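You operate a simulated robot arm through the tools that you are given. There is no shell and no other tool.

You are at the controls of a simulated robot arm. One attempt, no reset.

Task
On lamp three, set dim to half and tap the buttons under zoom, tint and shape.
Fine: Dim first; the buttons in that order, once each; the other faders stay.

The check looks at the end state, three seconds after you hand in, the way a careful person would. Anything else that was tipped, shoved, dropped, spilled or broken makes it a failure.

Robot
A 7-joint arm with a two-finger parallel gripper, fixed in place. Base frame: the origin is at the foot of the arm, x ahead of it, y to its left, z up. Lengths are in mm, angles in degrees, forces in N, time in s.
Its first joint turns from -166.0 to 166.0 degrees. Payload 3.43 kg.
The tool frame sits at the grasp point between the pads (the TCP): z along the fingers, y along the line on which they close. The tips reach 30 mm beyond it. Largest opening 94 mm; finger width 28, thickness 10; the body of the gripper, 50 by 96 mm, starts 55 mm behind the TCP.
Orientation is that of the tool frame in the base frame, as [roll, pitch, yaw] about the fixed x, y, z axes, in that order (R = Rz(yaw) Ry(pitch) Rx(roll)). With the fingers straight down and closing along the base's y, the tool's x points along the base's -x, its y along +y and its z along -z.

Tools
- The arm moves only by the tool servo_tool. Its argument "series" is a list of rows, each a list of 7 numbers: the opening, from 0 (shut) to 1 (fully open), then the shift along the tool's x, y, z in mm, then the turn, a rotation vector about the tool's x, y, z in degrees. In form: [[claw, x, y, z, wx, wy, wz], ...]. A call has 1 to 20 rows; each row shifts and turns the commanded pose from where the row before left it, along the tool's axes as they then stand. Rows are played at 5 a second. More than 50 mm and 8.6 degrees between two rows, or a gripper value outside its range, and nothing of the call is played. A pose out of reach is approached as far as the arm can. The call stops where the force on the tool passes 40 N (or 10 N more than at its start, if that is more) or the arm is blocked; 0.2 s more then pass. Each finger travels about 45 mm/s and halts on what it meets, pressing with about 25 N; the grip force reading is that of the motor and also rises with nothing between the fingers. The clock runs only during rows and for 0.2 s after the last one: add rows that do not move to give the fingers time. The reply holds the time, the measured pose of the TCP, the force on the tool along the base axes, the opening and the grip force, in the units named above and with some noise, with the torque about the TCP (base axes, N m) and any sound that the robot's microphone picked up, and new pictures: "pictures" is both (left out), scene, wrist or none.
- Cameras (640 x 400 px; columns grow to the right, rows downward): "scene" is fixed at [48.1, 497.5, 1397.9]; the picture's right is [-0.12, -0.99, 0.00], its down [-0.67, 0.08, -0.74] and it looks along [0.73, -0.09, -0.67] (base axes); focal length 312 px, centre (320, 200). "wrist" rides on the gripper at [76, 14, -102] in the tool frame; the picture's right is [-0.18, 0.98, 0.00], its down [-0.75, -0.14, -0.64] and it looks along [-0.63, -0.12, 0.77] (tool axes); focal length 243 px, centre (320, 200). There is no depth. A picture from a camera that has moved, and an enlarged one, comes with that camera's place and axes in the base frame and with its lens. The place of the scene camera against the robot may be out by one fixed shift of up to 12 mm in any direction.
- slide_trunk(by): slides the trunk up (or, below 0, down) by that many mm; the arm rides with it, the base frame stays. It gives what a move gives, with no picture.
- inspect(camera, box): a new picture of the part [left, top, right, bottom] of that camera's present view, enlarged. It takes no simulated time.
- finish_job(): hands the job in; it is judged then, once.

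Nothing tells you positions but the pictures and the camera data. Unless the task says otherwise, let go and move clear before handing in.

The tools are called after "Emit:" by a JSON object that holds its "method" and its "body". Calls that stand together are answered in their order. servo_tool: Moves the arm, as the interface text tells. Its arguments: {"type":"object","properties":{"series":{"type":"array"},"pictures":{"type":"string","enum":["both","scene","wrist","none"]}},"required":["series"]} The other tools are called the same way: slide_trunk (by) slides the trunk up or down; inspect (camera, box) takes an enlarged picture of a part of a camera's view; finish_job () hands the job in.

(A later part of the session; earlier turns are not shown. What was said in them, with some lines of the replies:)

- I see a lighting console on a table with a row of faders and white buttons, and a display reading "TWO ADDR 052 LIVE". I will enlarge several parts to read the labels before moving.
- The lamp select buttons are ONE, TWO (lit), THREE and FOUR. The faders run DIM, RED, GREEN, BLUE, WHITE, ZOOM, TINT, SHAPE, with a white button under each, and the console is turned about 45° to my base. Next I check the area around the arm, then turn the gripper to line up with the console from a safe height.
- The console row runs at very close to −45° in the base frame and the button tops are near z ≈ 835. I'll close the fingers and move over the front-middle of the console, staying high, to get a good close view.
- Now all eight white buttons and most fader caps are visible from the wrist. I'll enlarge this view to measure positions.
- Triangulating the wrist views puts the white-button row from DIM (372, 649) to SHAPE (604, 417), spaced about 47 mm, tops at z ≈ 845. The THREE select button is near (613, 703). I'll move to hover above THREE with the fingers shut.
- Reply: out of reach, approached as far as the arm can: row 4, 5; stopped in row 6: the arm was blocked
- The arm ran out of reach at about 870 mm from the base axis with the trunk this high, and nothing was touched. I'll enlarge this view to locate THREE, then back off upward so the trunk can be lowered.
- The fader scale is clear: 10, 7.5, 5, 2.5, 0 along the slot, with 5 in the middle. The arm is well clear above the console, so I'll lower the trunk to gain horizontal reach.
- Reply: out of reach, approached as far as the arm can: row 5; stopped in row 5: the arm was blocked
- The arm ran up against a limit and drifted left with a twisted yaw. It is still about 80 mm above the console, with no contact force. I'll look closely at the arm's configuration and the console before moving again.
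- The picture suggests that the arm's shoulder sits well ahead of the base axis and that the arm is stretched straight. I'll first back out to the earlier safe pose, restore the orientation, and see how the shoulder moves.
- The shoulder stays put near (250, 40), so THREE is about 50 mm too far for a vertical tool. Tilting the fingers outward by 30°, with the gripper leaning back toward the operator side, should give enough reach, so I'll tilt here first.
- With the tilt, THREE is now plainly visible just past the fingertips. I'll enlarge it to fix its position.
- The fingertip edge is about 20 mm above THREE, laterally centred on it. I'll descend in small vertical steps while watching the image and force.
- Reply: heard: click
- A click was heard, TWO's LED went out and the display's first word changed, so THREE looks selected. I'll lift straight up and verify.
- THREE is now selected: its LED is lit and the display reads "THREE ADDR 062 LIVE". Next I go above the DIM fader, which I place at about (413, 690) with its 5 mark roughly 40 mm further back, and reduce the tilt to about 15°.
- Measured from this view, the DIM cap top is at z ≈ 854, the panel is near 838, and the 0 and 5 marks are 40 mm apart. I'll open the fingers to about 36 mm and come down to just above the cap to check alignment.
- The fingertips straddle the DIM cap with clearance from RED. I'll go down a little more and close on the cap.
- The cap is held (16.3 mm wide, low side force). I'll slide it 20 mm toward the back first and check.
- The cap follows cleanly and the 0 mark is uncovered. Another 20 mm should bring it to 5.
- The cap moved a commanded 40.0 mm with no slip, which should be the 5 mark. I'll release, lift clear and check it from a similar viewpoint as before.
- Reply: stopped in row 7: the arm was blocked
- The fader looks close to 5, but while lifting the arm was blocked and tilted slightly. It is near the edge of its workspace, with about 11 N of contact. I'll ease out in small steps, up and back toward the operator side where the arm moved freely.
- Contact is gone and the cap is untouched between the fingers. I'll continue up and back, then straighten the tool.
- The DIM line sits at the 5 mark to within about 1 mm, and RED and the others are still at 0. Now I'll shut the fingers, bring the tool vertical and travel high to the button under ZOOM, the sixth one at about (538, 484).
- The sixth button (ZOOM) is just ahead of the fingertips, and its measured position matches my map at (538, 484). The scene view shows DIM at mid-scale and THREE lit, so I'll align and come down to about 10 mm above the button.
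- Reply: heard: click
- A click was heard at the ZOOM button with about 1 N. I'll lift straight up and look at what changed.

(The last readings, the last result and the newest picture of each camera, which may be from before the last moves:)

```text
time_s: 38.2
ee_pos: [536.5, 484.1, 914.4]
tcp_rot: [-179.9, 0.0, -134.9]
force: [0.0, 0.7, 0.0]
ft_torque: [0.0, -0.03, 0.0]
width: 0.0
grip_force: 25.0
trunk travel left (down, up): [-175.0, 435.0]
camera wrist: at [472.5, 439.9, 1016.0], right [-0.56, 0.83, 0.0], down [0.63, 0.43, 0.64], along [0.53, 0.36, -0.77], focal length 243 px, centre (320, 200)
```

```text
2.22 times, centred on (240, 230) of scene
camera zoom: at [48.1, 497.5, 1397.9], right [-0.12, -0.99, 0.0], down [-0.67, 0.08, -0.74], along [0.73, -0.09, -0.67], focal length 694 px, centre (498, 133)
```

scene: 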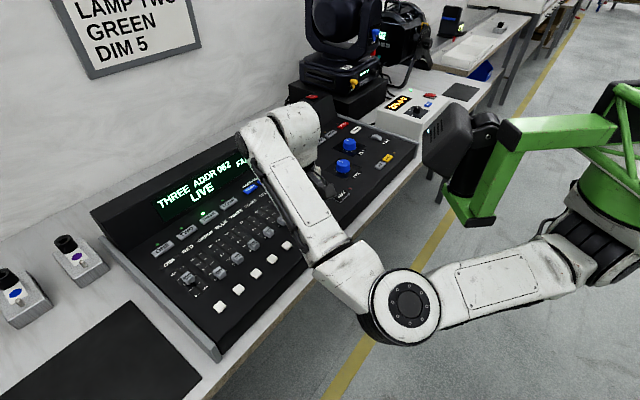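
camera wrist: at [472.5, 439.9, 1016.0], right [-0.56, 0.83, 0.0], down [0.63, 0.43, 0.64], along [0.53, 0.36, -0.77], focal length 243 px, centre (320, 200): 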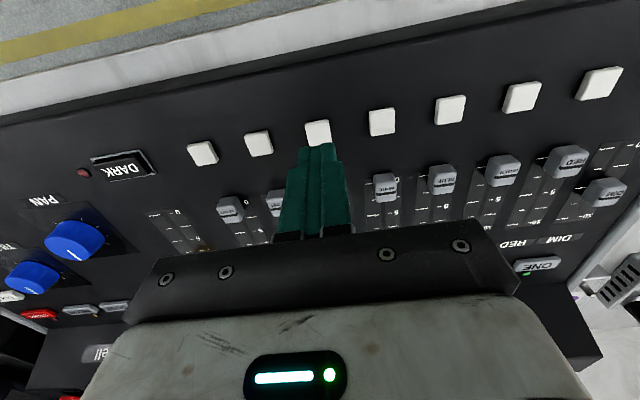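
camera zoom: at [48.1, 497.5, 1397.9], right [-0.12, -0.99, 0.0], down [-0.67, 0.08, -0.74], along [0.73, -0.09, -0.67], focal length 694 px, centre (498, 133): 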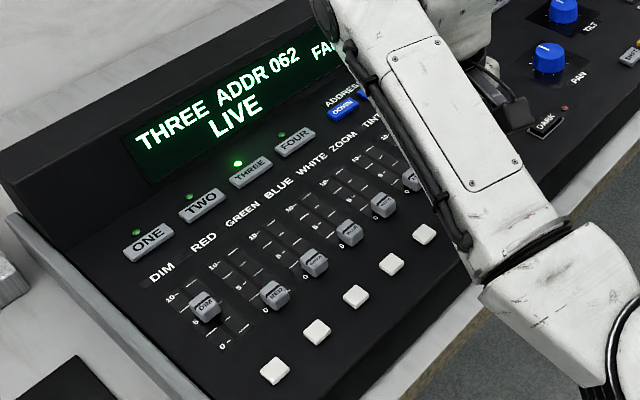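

The faders are unchanged and ZOOM has been tapped once. TINT is 47 mm further along the row, so I'll move over it and come down in the same way.

Emit:
{"method": "servo_tool", "body": {"series": [[0.0, 0, -23.7, 0, 0, 0, 0], [0.0, 0, -23.7, 0, 0, 0, 0], [0.0, 0, 0, 0, 0, 0, 0], [0.0, 0, 0, 20, 0, 0, 0], [0.0, 0, 0, 0, 0, 0, 0]], "pictures": "wrist"}}

Emit:
{"method": "inspect", "body": {"camera": "wrist", "box": [220, 80, 420, 220]}}

```text
time_s: 39.4
ee_pos: [569.8, 451.7, 895.3]
tcp_rot: [180.0, 0.1, -135.0]
force: [0.3, 0.2, 0.2]
ft_torque: [0.01, -0.02, 0.01]
width: 0.2
grip_force: 24.7
trunk travel left (down, up): [-175.0, 435.0]
camera wrist: at [505.6, 406.8, 997.0], right [-0.56, 0.83, 0.0], down [0.63, 0.43, 0.64], along [0.53, 0.36, -0.77], focal length 243 px, centre (320, 200)
```

wrist: 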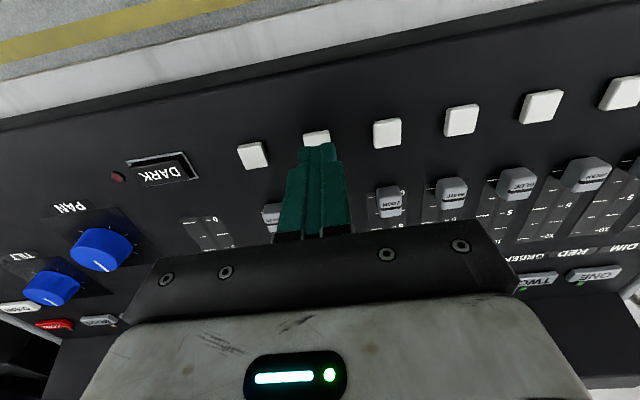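

```text
2.86 times, centred on (320, 150) of wrist
camera zoom: at [505.6, 406.8, 997.0], right [-0.56, 0.83, 0.0], down [0.63, 0.43, 0.64], along [0.53, 0.36, -0.77], focal length 693 px, centre (320, 343)
```

zoom: 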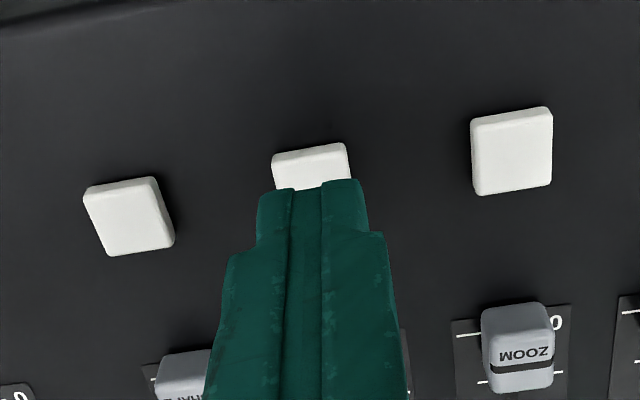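

The finger is over the TINT button: the ZOOM cap is the neighbour on the right and the SHAPE button is on the left. Descending now.

Emit:
{"method": "servo_tool", "body": {"series": [[0.0, 0, 0, 10, 0, 0, 0], [0.0, 0, 0, 5, 0, 0, 0], [0.0, 0, 0, 0, 0, 0, 0]], "pictures": "none"}}

Emit:
{"method": "servo_tool", "body": {"series": [[0.0, 0, 0, 1, 0, 0, 0], [0.0, 0, 0, 1, 0, 0, 0], [0.0, 0, 0, 0, 0, 0, 0]], "pictures": "none"}}

```text
time_s: 40.2
ee_pos: [569.8, 451.7, 879.4]
tcp_rot: [-180.0, 0.2, -135.1]
force: [0.1, -0.3, 0.8]
ft_torque: [-0.01, 0.01, 0.01]
width: 0.0
grip_force: 25.1
trunk travel left (down, up): [-175.0, 435.0]
```

```text
time_s: 41.0
ee_pos: [570.5, 450.8, 876.8]
tcp_rot: [180.0, 0.1, -135.1]
force: [0.0, 0.9, 0.3]
ft_torque: [0.04, -0.02, 0.0]
width: 0.1
grip_force: 25.2
trunk travel left (down, up): [-175.0, 435.0]
```

Emit:
{"method": "servo_tool", "body": {"series": [[0.0, 0, 0, 1, 0, 0, 0], [0.0, 0, 0, 0, 0, 0, 0]], "pictures": "none"}}

```text
time_s: 41.6
ee_pos: [570.6, 452.0, 875.9]
tcp_rot: [-180.0, 0.2, -135.1]
force: [-0.2, -0.4, 1.0]
ft_torque: [0.01, 0.01, -0.01]
width: 0.2
grip_force: 24.5
trunk travel left (down, up): [-175.0, 435.0]
```

No click yet, so I'll go one more millimetre.

Emit:
{"method": "servo_tool", "body": {"series": [[0.0, 0, 0, 1, 0, 0, 0], [0.0, 0, 0, 0, 0, 0, 0]], "pictures": "none"}}

```text
time_s: 42.2
ee_pos: [569.7, 451.9, 875.4]
tcp_rot: [-179.9, 0.1, -135.0]
force: [0.7, 0.5, 1.0]
ft_torque: [-0.01, -0.03, 0.0]
width: 0.1
grip_force: 25.3
trunk travel left (down, up): [-175.0, 435.0]
```

Emit:
{"method": "servo_tool", "body": {"series": [[0.0, 0, 0, 1, 0, 0, 0], [0.0, 0, 0, 0, 0, 0, 0]], "pictures": "none"}}

```text
time_s: 42.8
ee_pos: [570.4, 451.1, 875.0]
tcp_rot: [-180.0, 0.1, -135.0]
force: [-0.4, -0.4, 2.6]
ft_torque: [-0.02, 0.0, 0.01]
width: 0.0
grip_force: 25.0
trunk travel left (down, up): [-175.0, 435.0]
heard: click
```

The TINT click was heard at about 2.6 N. I'll lift straight up and check before moving on to SHAPE.

Emit:
{"method": "servo_tool", "body": {"series": [[0.0, 0, 0, -10, 0, 0, 0], [0.0, 0, 0, -30, 0, 0, 0], [0.0, 0, 0, 0, 0, 0, 0]], "pictures": "both"}}

Emit:
{"method": "inspect", "body": {"camera": "wrist", "box": [140, 60, 460, 240]}}

Emit:
{"method": "inspect", "body": {"camera": "scene", "box": [120, 140, 360, 320]}}

```text
time_s: 43.6
ee_pos: [571.7, 451.9, 915.0]
tcp_rot: [-180.0, 0.1, -135.0]
force: [-0.2, -0.6, -0.2]
ft_torque: [0.01, 0.02, 0.0]
width: 0.0
grip_force: 25.0
trunk travel left (down, up): [-175.0, 435.0]
camera wrist: at [508.2, 408.0, 1017.2], right [-0.56, 0.83, 0.0], down [0.63, 0.43, 0.64], along [0.53, 0.36, -0.77], focal length 243 px, centre (320, 200)
```

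scene: 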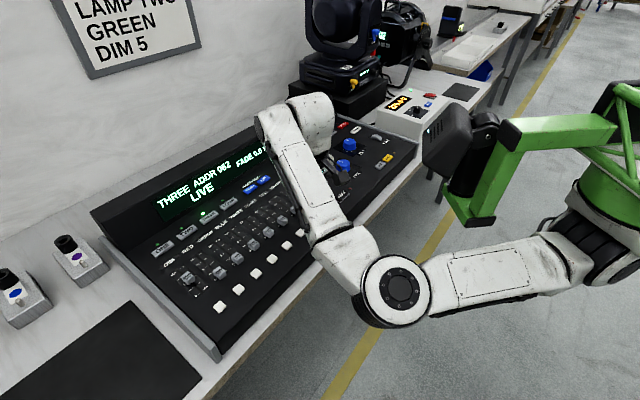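
wrist: 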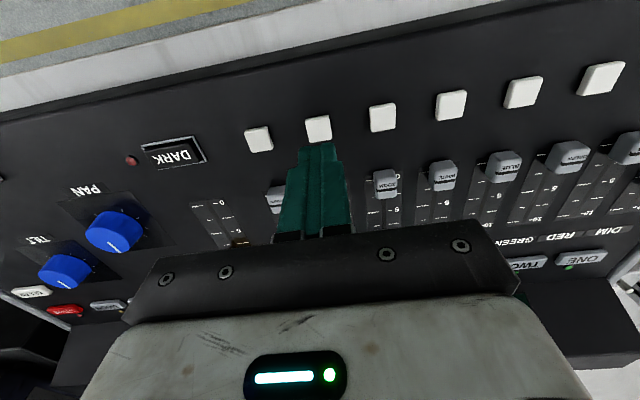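

```text
2.00 times, centred on (300, 150) of wrist
camera zoom: at [508.2, 408.0, 1017.2], right [-0.56, 0.83, 0.0], down [0.63, 0.43, 0.64], along [0.53, 0.36, -0.77], focal length 485 px, centre (360, 300)
```

zoom: 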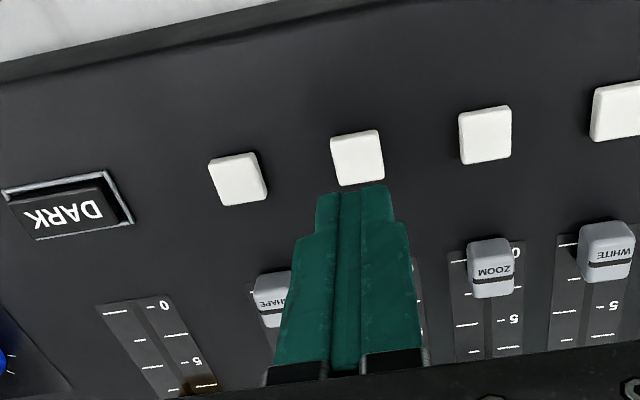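

```text
2.22 times, centred on (240, 230) of scene
camera zoom: at [48.1, 497.5, 1397.9], right [-0.12, -0.99, 0.0], down [-0.67, 0.08, -0.74], along [0.73, -0.09, -0.67], focal length 694 px, centre (498, 133)
```

zoom: 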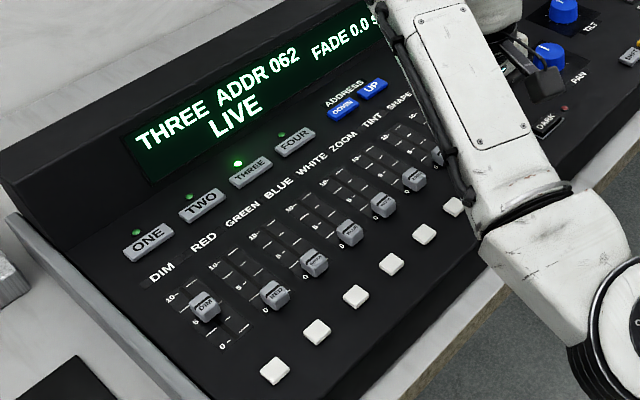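

TINT has been tapped once and nothing else changed. SHAPE is the last white button, beside DARK, about 47 mm further along, so I'll move over it.

Emit:
{"method": "servo_tool", "body": {"series": [[0.0, 1.0, -23.6, 0, 0, 0, 0], [0.0, 1.0, -23.6, 0, 0, 0, 0], [0.0, 0, 0, 0, 0, 0, 0], [0.0, 0, 0, 20, 0, 0, 0], [0.0, 0, 0, 0, 0, 0, 0]], "pictures": "wrist"}}

Emit:
{"method": "inspect", "body": {"camera": "wrist", "box": [220, 80, 420, 220]}}

```text
time_s: 44.8
ee_pos: [602.1, 418.1, 896.6]
tcp_rot: [180.0, 0.1, -135.0]
force: [0.1, -0.3, 0.3]
ft_torque: [0.04, 0.01, -0.01]
width: 0.0
grip_force: 24.6
trunk travel left (down, up): [-175.0, 435.0]
camera wrist: at [538.7, 372.7, 997.7], right [-0.56, 0.83, 0.0], down [0.63, 0.43, 0.64], along [0.53, 0.36, -0.77], focal length 243 px, centre (320, 200)
```

wrist: 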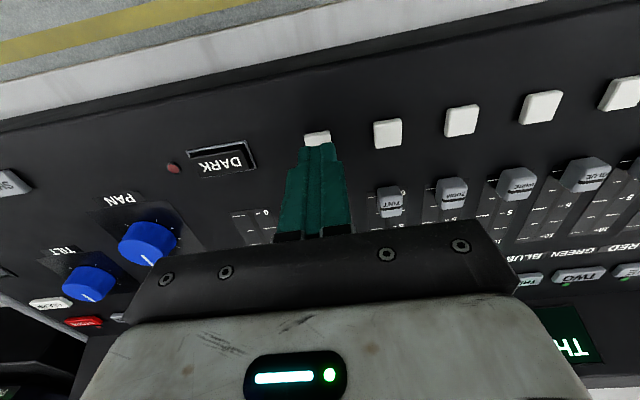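

```text
2.86 times, centred on (320, 150) of wrist
camera zoom: at [538.7, 372.7, 997.7], right [-0.56, 0.83, 0.0], down [0.63, 0.43, 0.64], along [0.53, 0.36, -0.77], focal length 693 px, centre (320, 343)
```

zoom: 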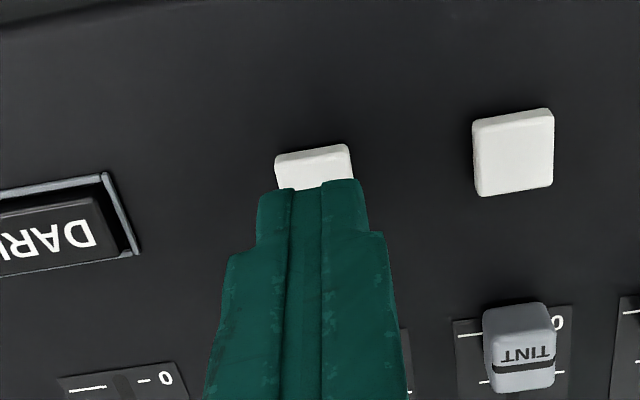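

The finger is centred over the SHAPE button, with the TINT cap on the right and DARK well clear on the left. Descending now.

Emit:
{"method": "servo_tool", "body": {"series": [[0.0, 0, 0, 10, 0, 0, 0], [0.0, 0, 0, 5, 0, 0, 0], [0.0, 0, 0, 0, 0, 0, 0]], "pictures": "none"}}

Emit:
{"method": "servo_tool", "body": {"series": [[0.0, 0, 0, 1, 0, 0, 0], [0.0, 0, 0, 1, 0, 0, 0], [0.0, 0, 0, 0, 0, 0, 0]], "pictures": "none"}}

```text
time_s: 45.6
ee_pos: [602.0, 417.5, 880.0]
tcp_rot: [-180.0, 0.1, -135.0]
force: [0.6, -0.1, 0.5]
ft_torque: [0.01, 0.01, -0.01]
width: 0.0
grip_force: 24.5
trunk travel left (down, up): [-175.0, 435.0]
```

```text
time_s: 46.4
ee_pos: [600.9, 416.7, 877.3]
tcp_rot: [-180.0, 0.0, -135.0]
force: [0.0, 0.3, -0.5]
ft_torque: [0.0, -0.02, -0.03]
width: 0.0
grip_force: 25.0
trunk travel left (down, up): [-175.0, 435.0]
```

Emit:
{"method": "servo_tool", "body": {"series": [[0.0, 0, 0, 1, 0, 0, 0], [0.0, 0, 0, 0, 0, 0, 0]], "pictures": "none"}}

```text
time_s: 47.0
ee_pos: [602.1, 416.7, 877.4]
tcp_rot: [180.0, 0.1, -135.0]
force: [-0.1, 1.1, 0.9]
ft_torque: [-0.01, 0.01, 0.01]
width: 0.0
grip_force: 24.8
trunk travel left (down, up): [-175.0, 435.0]
```

No click yet, so I'll continue one millimetre at a time.

Emit:
{"method": "servo_tool", "body": {"series": [[0.0, 0, 0, 1, 0, 0, 0], [0.0, 0, 0, 0, 0, 0, 0]], "pictures": "none"}}

```text
time_s: 47.6
ee_pos: [602.2, 417.0, 875.3]
tcp_rot: [-180.0, 0.1, -135.0]
force: [-1.0, 0.1, 1.4]
ft_torque: [-0.04, 0.01, 0.06]
width: 0.0
grip_force: 24.6
trunk travel left (down, up): [-175.0, 435.0]
```

Emit:
{"method": "servo_tool", "body": {"series": [[0.0, 0, 0, 1, 0, 0, 0], [0.0, 0, 0, 0, 0, 0, 0]], "pictures": "none"}}

```text
time_s: 48.2
ee_pos: [602.4, 416.8, 873.7]
tcp_rot: [-179.9, 0.1, -134.9]
force: [-0.3, -0.8, 1.6]
ft_torque: [-0.03, 0.01, -0.01]
width: 0.0
grip_force: 24.7
trunk travel left (down, up): [-175.0, 435.0]
heard: click
```

The SHAPE click was heard. I'll lift straight up and inspect the whole panel.

Emit:
{"method": "servo_tool", "body": {"series": [[0.0, 0, 0, -10, 0, 0, 0], [0.0, 0, 0, -35, 0, 0, 0], [0.0, 0, 0, -45, 0, 0, 0], [0.0, 25, 0, -40, 0, 0, 0], [0.0, 25, 0, -40, 0, 0, 0], [0.0, 30, 0, 0, 0, 0, 0], [0.0, 0, 0, 0, 0, 0, 0]], "pictures": "both"}}

Emit:
{"method": "inspect", "body": {"camera": "wrist", "box": [300, 40, 640, 240]}}

Emit:
{"method": "inspect", "body": {"camera": "scene", "box": [120, 140, 360, 320]}}

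Emit:
{"method": "inspect", "body": {"camera": "scene", "box": [150, 230, 250, 320]}}

```text
time_s: 49.8
ee_pos: [545.5, 359.2, 1043.8]
tcp_rot: [179.9, 0.1, -134.9]
force: [0.0, 0.8, 0.1]
ft_torque: [0.0, -0.02, 0.0]
width: 0.0
grip_force: 25.0
trunk travel left (down, up): [-175.0, 435.0]
camera wrist: at [481.8, 314.2, 1146.2], right [-0.56, 0.83, 0.0], down [0.63, 0.43, 0.64], along [0.53, 0.36, -0.77], focal length 243 px, centre (320, 200)
```

scene: 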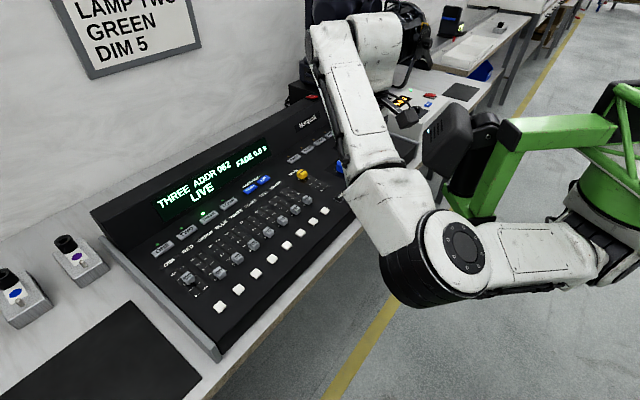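
wrist: 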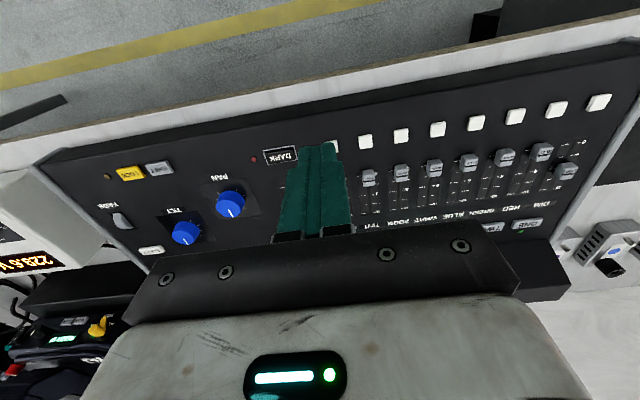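

```text
1.88 times, centred on (470, 140) of wrist
camera zoom: at [481.8, 314.2, 1146.2], right [-0.56, 0.83, 0.0], down [0.63, 0.43, 0.64], along [0.53, 0.36, -0.77], focal length 457 px, centre (38, 313)
```

zoom: 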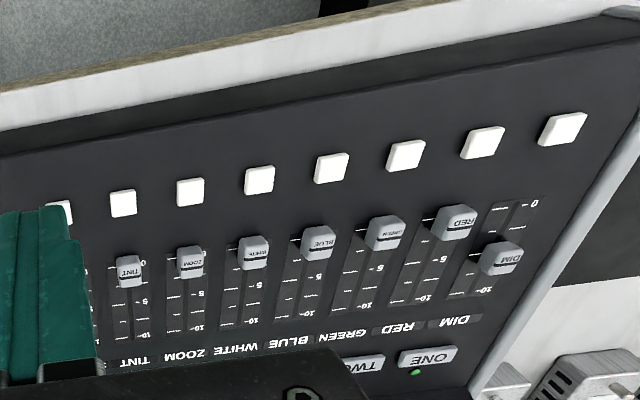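

```text
2.22 times, centred on (240, 230) of scene
camera zoom: at [48.1, 497.5, 1397.9], right [-0.12, -0.99, 0.0], down [-0.67, 0.08, -0.74], along [0.73, -0.09, -0.67], focal length 694 px, centre (498, 133)
```

zoom: 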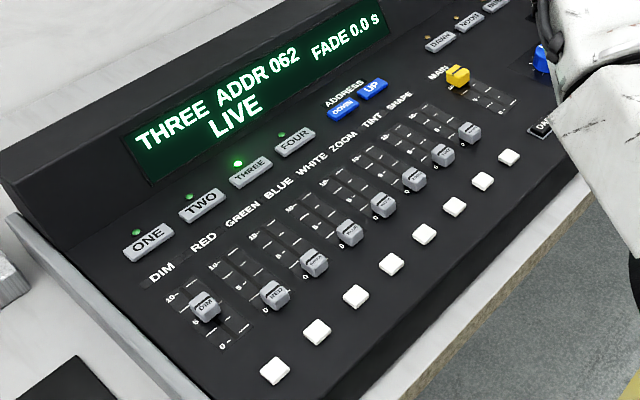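

```text
4.44 times, centred on (200, 275) of scene
camera zoom: at [48.1, 497.5, 1397.9], right [-0.12, -0.99, 0.0], down [-0.67, 0.08, -0.74], along [0.73, -0.09, -0.67], focal length 1388 px, centre (853, -133)
```

zoom: 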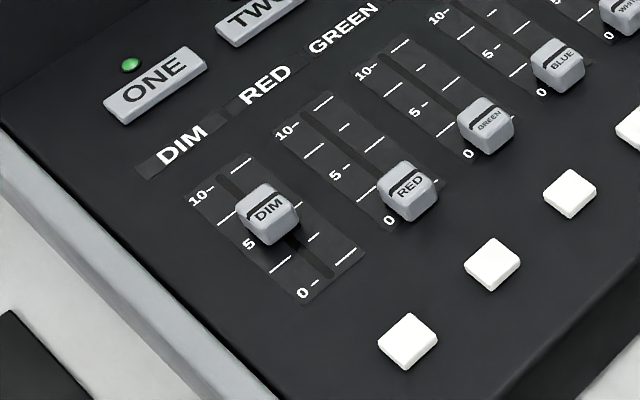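

All three clicks were heard, THREE is lit, and the other faders sit at 0 with MAIN at the top. I'll do one last close check of the DIM cap against its 5 mark from both cameras.

Emit:
{"method": "inspect", "body": {"camera": "wrist", "box": [515, 130, 605, 220]}}

Emit:
{"method": "inspect", "body": {"camera": "scene", "box": [170, 255, 250, 305]}}

Emit:
{"method": "inspect", "body": {"camera": "scene", "box": [220, 150, 360, 240]}}

```text
4.44 times, centred on (560, 175) of wrist
camera zoom: at [481.8, 314.2, 1146.2], right [-0.56, 0.83, 0.0], down [0.63, 0.43, 0.64], along [0.53, 0.36, -0.77], focal length 1078 px, centre (-747, 311)
```

zoom: 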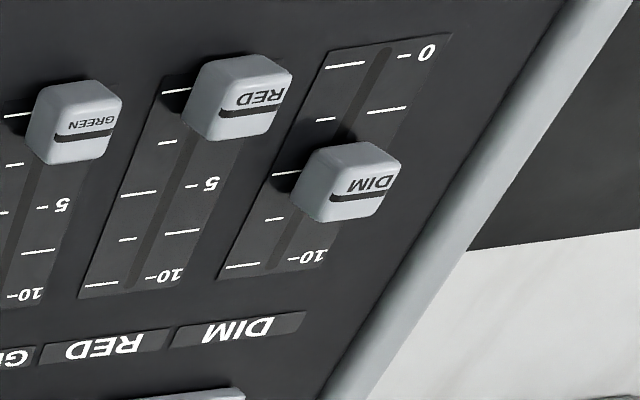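

```text
8.00 times, centred on (210, 280) of scene
camera zoom: at [48.1, 497.5, 1397.9], right [-0.12, -0.99, 0.0], down [-0.67, 0.08, -0.74], along [0.73, -0.09, -0.67], focal length 2498 px, centre (1200, -440)
```

zoom: 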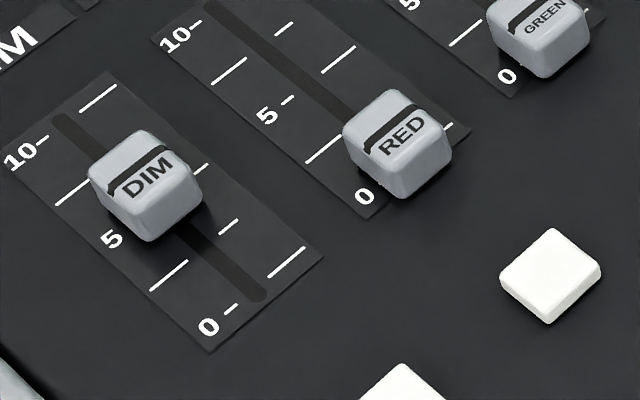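

```text
4.44 times, centred on (290, 195) of scene
camera zoom: at [48.1, 497.5, 1397.9], right [-0.12, -0.99, 0.0], down [-0.67, 0.08, -0.74], along [0.73, -0.09, -0.67], focal length 1388 px, centre (453, 222)
```

zoom: 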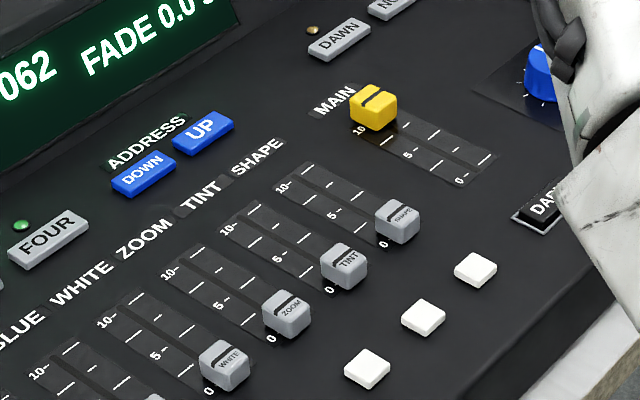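

Every check agrees: THREE is selected, DIM sits at 5 to within about a millimetre, and the other faders and MAIN are where they were. ZOOM, TINT and SHAPE each clicked once, in that order, and the arm is clear above the console, so I'm handing in.

Emit:
{"method": "finish_job", "body": {}}

```text
The job is handed in.
```

I selected lamp three, set DIM to half, then tapped the buttons under ZOOM, TINT and SHAPE in that order. I handed in with the arm clear above the console; the job was accepted, but no result has come back.

- **Lamp three:** its LED is lit and the display reads "THREE ADDR 062 LIVE".
- **DIM:** the cap sits at the 5 mark, reading 4.9–5.1 from the two cameras. I set it before tapping any of the buttons.
- **Buttons:** I heard one click at each of ZOOM, TINT and SHAPE. The buttons show no lasting change, so the clicks are the only confirmation.
- **Other faders:** the other fader caps are still at 0, and MAIN is still at 10.

While lifting off DIM, the arm was blocked near the edge of its reach. The open fingertips pressed the panel with about 11 N before I backed them out. No button clicked, and the later pictures show nothing moved or damaged. The trunk is still 200 mm lower than where it started.
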